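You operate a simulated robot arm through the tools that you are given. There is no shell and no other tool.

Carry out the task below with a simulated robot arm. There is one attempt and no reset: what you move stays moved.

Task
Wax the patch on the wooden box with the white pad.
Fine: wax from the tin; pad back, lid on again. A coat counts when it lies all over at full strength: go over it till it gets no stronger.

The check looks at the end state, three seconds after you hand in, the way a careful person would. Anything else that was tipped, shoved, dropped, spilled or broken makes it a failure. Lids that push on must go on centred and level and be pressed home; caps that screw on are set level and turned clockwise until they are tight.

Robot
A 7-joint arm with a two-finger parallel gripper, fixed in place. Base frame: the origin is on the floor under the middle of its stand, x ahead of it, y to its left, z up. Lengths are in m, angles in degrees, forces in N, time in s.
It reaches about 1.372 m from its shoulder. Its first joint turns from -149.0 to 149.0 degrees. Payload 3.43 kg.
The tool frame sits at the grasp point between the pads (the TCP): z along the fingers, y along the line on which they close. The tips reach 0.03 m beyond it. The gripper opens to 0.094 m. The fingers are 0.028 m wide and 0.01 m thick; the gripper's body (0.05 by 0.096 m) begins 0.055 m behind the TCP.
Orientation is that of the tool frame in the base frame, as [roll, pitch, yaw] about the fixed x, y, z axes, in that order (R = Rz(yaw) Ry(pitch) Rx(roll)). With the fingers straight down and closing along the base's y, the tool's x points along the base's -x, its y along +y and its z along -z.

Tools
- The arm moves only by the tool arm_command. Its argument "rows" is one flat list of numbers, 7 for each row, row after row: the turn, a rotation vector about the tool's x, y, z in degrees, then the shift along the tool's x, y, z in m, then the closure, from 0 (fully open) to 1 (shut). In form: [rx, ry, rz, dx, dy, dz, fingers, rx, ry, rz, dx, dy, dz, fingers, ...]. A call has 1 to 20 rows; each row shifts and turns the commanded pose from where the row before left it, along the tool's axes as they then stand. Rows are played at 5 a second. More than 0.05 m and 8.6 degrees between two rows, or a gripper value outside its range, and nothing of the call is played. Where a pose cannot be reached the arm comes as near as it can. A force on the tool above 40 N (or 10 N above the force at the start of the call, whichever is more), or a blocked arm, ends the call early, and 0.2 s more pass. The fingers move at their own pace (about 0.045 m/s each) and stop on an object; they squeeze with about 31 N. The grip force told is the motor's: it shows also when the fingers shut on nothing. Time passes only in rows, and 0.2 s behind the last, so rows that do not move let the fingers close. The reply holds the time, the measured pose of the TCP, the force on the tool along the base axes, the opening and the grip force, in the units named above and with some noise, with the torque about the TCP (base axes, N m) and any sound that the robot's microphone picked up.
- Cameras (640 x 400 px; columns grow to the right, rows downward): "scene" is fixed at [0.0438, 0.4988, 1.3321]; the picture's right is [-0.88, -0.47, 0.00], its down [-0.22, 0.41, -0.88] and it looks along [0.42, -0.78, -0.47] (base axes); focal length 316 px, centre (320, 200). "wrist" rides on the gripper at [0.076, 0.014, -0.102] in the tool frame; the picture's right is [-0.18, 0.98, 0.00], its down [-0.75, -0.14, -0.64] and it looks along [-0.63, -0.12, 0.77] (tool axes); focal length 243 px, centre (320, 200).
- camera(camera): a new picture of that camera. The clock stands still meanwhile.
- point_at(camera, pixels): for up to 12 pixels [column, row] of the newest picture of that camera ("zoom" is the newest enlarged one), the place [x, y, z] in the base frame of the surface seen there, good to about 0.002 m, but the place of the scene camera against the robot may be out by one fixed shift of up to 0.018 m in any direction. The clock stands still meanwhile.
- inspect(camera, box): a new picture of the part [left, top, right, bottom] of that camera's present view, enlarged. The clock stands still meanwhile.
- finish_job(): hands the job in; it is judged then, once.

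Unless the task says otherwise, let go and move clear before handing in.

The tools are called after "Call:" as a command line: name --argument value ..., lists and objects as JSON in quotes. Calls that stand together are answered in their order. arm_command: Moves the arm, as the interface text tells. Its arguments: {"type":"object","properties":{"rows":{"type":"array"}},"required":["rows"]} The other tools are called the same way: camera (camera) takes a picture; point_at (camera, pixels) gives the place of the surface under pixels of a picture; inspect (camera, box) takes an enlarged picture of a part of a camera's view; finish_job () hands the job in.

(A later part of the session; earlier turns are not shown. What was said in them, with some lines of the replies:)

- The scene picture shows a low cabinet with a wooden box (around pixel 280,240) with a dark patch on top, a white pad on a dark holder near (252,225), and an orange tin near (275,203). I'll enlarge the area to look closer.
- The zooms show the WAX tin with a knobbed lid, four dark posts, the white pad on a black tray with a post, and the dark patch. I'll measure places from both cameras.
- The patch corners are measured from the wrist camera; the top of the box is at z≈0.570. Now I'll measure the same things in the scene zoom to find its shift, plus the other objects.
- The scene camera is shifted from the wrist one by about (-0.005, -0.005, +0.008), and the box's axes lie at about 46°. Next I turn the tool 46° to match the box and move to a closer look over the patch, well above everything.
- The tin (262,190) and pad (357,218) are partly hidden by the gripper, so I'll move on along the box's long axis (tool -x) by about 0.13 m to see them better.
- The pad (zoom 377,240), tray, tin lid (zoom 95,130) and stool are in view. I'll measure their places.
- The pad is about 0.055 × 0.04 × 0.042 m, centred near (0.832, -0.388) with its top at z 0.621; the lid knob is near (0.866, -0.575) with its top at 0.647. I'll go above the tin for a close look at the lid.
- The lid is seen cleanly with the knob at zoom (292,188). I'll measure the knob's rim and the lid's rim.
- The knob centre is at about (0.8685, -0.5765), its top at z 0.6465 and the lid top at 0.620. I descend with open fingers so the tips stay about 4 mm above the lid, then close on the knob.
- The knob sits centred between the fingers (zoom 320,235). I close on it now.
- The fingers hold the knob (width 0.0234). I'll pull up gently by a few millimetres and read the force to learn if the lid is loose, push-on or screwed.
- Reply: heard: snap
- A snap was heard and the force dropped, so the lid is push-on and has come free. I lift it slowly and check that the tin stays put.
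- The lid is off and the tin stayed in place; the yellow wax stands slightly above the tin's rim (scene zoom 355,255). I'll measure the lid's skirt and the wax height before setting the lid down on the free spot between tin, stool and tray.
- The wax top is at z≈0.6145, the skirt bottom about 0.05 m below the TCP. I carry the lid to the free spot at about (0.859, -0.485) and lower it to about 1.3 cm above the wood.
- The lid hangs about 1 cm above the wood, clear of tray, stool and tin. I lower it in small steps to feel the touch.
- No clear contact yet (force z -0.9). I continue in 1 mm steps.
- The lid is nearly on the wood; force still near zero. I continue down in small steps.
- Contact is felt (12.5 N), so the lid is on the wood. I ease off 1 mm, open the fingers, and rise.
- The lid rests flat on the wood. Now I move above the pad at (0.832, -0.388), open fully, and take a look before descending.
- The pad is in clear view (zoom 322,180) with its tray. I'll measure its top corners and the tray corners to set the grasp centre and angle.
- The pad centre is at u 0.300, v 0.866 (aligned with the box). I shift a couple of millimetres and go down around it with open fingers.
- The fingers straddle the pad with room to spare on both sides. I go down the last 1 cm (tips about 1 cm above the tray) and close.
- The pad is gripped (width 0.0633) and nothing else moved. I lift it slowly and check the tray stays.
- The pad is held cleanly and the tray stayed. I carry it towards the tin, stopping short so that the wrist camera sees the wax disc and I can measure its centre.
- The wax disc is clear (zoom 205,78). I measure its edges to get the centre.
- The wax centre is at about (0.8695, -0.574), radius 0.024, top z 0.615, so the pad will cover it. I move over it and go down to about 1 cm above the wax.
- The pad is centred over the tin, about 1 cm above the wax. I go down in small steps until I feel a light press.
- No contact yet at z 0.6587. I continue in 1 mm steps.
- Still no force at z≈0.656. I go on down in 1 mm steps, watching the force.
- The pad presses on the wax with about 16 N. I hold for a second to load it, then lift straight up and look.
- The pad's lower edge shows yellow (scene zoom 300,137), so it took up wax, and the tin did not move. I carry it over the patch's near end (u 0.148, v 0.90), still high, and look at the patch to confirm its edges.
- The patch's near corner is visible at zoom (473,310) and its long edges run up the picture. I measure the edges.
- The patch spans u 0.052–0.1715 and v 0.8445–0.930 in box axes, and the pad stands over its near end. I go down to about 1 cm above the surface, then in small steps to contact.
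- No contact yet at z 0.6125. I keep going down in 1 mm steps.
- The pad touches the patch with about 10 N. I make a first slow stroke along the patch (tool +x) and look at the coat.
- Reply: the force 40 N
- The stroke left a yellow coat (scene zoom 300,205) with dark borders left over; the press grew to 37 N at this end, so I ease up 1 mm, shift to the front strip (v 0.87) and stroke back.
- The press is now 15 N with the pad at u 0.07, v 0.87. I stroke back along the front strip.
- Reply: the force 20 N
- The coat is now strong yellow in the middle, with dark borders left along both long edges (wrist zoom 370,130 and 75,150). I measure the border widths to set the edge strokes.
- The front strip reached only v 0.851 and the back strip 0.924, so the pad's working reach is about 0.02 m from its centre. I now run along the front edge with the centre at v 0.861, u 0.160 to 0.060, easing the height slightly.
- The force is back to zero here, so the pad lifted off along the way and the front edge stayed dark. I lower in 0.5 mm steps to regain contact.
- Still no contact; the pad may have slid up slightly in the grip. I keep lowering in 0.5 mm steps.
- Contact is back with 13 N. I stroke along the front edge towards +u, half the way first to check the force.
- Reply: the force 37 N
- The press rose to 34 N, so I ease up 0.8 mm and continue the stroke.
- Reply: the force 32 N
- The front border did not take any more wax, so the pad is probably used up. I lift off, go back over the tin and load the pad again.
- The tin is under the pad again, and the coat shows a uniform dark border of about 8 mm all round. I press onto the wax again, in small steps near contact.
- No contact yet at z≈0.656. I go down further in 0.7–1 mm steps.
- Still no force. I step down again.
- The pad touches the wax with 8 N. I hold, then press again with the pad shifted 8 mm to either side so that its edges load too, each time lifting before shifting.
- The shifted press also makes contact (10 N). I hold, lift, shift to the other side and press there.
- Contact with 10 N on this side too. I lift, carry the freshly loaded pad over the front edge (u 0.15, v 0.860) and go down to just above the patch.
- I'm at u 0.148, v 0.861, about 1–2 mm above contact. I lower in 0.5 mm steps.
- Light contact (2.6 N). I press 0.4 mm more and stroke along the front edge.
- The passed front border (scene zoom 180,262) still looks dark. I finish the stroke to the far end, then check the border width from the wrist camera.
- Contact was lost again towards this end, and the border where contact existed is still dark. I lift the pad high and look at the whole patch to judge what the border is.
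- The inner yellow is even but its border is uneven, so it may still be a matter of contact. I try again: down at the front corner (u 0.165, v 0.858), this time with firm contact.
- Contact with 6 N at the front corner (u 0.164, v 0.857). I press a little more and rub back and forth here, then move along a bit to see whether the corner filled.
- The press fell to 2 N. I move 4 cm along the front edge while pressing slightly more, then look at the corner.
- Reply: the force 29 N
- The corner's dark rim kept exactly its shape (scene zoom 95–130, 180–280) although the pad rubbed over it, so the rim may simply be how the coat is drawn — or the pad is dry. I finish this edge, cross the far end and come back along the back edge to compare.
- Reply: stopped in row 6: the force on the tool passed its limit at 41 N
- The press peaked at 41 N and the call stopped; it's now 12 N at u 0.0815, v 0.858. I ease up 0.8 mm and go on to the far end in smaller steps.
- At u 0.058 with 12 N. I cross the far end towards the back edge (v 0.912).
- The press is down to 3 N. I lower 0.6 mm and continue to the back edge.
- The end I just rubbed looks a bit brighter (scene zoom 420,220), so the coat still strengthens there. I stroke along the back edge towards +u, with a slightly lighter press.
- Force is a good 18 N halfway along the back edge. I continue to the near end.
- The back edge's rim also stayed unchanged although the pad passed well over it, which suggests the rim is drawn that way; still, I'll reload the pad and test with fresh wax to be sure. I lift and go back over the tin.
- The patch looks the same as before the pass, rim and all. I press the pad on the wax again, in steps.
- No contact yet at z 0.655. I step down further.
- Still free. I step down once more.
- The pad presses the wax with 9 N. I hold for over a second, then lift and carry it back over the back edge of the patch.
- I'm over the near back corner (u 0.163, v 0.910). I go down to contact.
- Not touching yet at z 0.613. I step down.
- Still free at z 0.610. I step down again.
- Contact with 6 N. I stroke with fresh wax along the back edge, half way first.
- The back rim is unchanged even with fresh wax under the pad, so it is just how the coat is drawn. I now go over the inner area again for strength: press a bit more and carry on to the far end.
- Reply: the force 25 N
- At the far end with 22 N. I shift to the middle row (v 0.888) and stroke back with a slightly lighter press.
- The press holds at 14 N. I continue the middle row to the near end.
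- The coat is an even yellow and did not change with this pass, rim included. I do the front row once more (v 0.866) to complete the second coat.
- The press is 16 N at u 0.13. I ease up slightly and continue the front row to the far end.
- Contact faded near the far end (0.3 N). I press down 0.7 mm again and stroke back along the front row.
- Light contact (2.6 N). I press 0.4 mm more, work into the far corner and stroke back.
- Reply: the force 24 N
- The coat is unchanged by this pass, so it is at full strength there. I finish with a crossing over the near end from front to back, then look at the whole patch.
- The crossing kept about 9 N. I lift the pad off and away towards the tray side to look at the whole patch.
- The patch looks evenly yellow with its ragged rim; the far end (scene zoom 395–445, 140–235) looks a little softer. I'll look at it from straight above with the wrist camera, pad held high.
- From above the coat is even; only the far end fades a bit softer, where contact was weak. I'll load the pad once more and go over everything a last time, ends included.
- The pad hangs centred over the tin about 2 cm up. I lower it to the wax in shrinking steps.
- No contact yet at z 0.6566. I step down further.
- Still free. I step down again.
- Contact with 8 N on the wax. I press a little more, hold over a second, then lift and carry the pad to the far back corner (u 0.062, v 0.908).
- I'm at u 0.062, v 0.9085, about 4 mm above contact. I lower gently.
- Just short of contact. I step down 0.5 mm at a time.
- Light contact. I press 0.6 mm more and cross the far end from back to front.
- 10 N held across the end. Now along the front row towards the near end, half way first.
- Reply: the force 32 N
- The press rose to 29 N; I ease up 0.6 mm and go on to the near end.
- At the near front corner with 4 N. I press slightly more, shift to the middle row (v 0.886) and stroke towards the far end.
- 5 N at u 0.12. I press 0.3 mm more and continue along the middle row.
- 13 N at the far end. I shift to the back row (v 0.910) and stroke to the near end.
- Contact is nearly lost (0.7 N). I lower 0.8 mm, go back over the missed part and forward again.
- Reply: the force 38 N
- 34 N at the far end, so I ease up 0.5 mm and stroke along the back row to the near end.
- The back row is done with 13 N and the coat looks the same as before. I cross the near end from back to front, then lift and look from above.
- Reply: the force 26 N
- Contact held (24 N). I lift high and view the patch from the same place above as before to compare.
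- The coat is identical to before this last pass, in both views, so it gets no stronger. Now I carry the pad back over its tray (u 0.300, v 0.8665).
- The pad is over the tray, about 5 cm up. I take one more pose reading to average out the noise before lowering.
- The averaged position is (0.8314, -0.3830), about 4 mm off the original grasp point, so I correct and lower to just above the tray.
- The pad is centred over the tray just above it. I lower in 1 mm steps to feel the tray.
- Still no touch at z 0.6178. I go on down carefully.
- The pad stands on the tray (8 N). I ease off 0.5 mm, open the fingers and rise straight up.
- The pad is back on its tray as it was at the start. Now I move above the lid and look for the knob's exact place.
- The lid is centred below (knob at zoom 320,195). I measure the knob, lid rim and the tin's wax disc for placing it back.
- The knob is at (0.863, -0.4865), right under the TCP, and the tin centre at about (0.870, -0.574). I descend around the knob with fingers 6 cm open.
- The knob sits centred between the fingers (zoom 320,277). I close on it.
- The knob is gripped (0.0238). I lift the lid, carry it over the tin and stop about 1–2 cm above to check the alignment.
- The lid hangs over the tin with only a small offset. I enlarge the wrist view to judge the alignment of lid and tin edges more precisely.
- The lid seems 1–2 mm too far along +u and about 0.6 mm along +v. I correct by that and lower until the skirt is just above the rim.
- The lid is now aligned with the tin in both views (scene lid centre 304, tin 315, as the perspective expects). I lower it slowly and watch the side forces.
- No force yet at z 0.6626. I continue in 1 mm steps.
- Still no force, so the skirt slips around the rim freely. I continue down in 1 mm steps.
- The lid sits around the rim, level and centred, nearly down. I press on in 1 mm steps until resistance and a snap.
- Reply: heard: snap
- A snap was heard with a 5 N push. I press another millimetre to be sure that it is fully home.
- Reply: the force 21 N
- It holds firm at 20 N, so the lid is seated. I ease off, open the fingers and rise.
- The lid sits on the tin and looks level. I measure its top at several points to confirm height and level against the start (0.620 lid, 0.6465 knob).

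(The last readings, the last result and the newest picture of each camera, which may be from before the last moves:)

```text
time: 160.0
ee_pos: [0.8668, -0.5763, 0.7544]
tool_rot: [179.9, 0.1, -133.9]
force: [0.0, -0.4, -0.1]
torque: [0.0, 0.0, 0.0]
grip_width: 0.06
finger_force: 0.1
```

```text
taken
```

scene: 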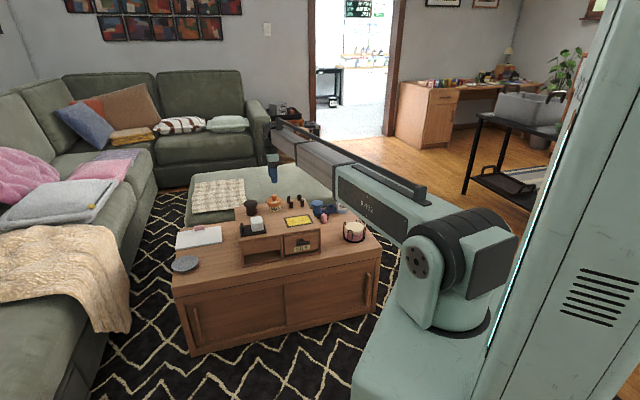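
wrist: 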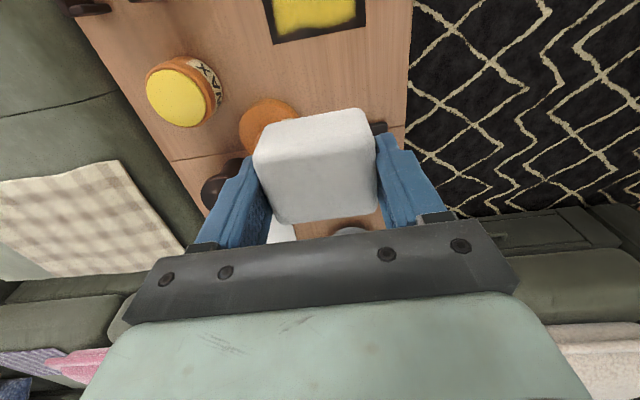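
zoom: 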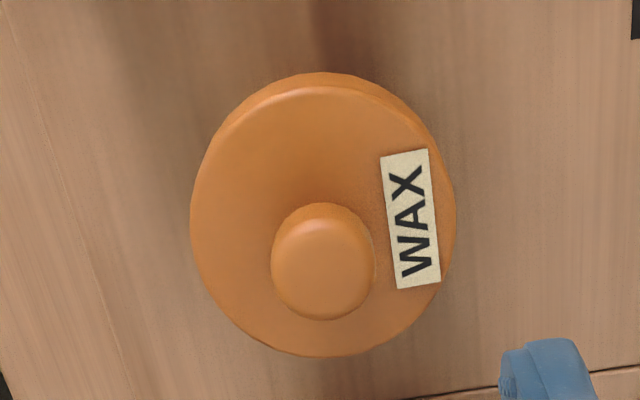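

The lid top is level at 0.619–0.620 and the knob top at 0.6465, exactly as at the start. I raise the arm and move it clear, back near its start, then take a last look.

Call:
arm_command --rows '[0, 0, 0, 0, 0, -0.04, 0.36, 0, 0, 0, 0, 0, -0.045, 0.2, 0, 0, 0, 0, 0, -0.045, 0, 0, 0, 0, 0.019, 0.0342, 0, 0, 0, 0, 0, 0.019, 0.0342, 0, 0, 0, 0, 0, 0.019, 0.0342, 0, 0, 0, 0, 0, 0.019, 0.0342, 0, 0, 0, 0, 0, 0.019, 0.0342, 0, 0, 0, 0, 0, 0.019, 0.0342, 0, 0, 0, 0, 0, 0.019, 0.0342, 0, 0, 0, 0, 0, 0.019, 0.0342, 0, 0, 0, 0, 0, 0.019, 0.0342, 0, 0, 0, 0, 0, 0, 0, 0, 0]'

Call:
inspect --camera "scene" --box '[220, 180, 380, 280]'

Call:
inspect --camera "scene" --box '[230, 190, 310, 240]'

Call:
camera --camera "wrist"

```text
time: 162.8
ee_pos: [0.5257, -0.4863, 0.8823]
tool_rot: [180.0, 0.2, -134.0]
force: [-0.2, -0.6, 0.9]
torque: [-0.04, -0.02, -0.01]
grip_width: 0.0936
finger_force: 0.1
```

```text
4.00 times, centred on (300, 230) of scene
```

zoom: 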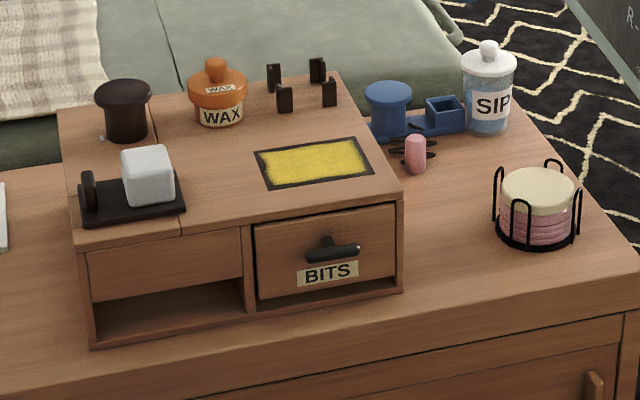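

```text
8.00 times, centred on (270, 215) of scene
```

zoom: 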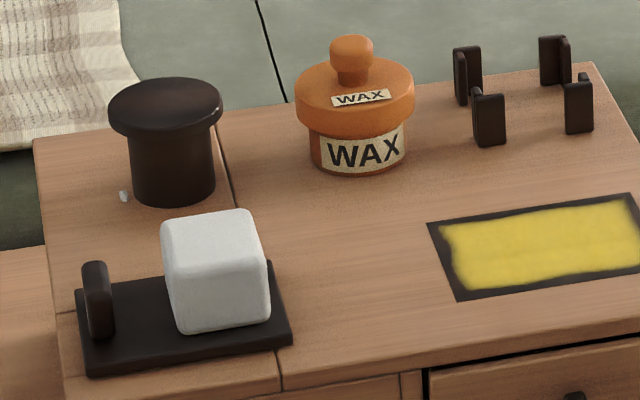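

```text
taken
```

wrist: 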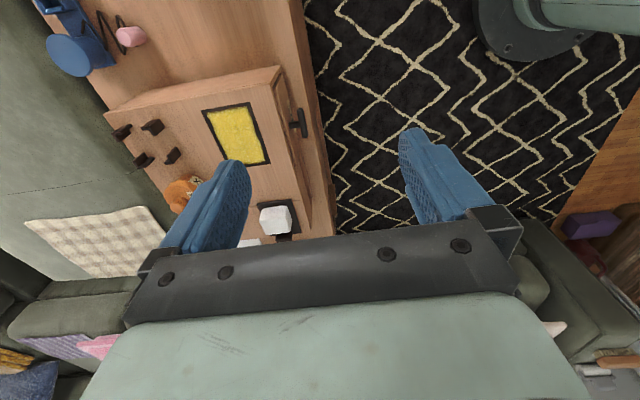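

Everything matches the start picture (tin closed at zoom 355,110, pad on its tray at 215,270) except for the full yellow coat on the patch (530,240). The arm is clear, so I hand the job in.

Call:
finish_job

```text
The job is handed in.
```

The patch on the wooden box is waxed from the tin. The white pad is back on its tray and the lid is back on the tin.

- **Coat:** The patch is an even yellow. I loaded the pad four times and went over the patch until a further full pass made no visible difference. A dark rim about 8 mm wide remains all round. It did not change even when I ran a freshly loaded pad over it at about 3–30 N. I took it to be how the coat is drawn, but I could not confirm that.
- **Lid:** It snapped on and held firm when I pressed it with about 20 N. The top measures level, at the same height as at the start.
- **Pad:** It is back on its tray, in the same place as before within what the pictures show.
- **Everything else:** Nothing else looks moved, compared with the first pictures. The arm is clear and the gripper is open.
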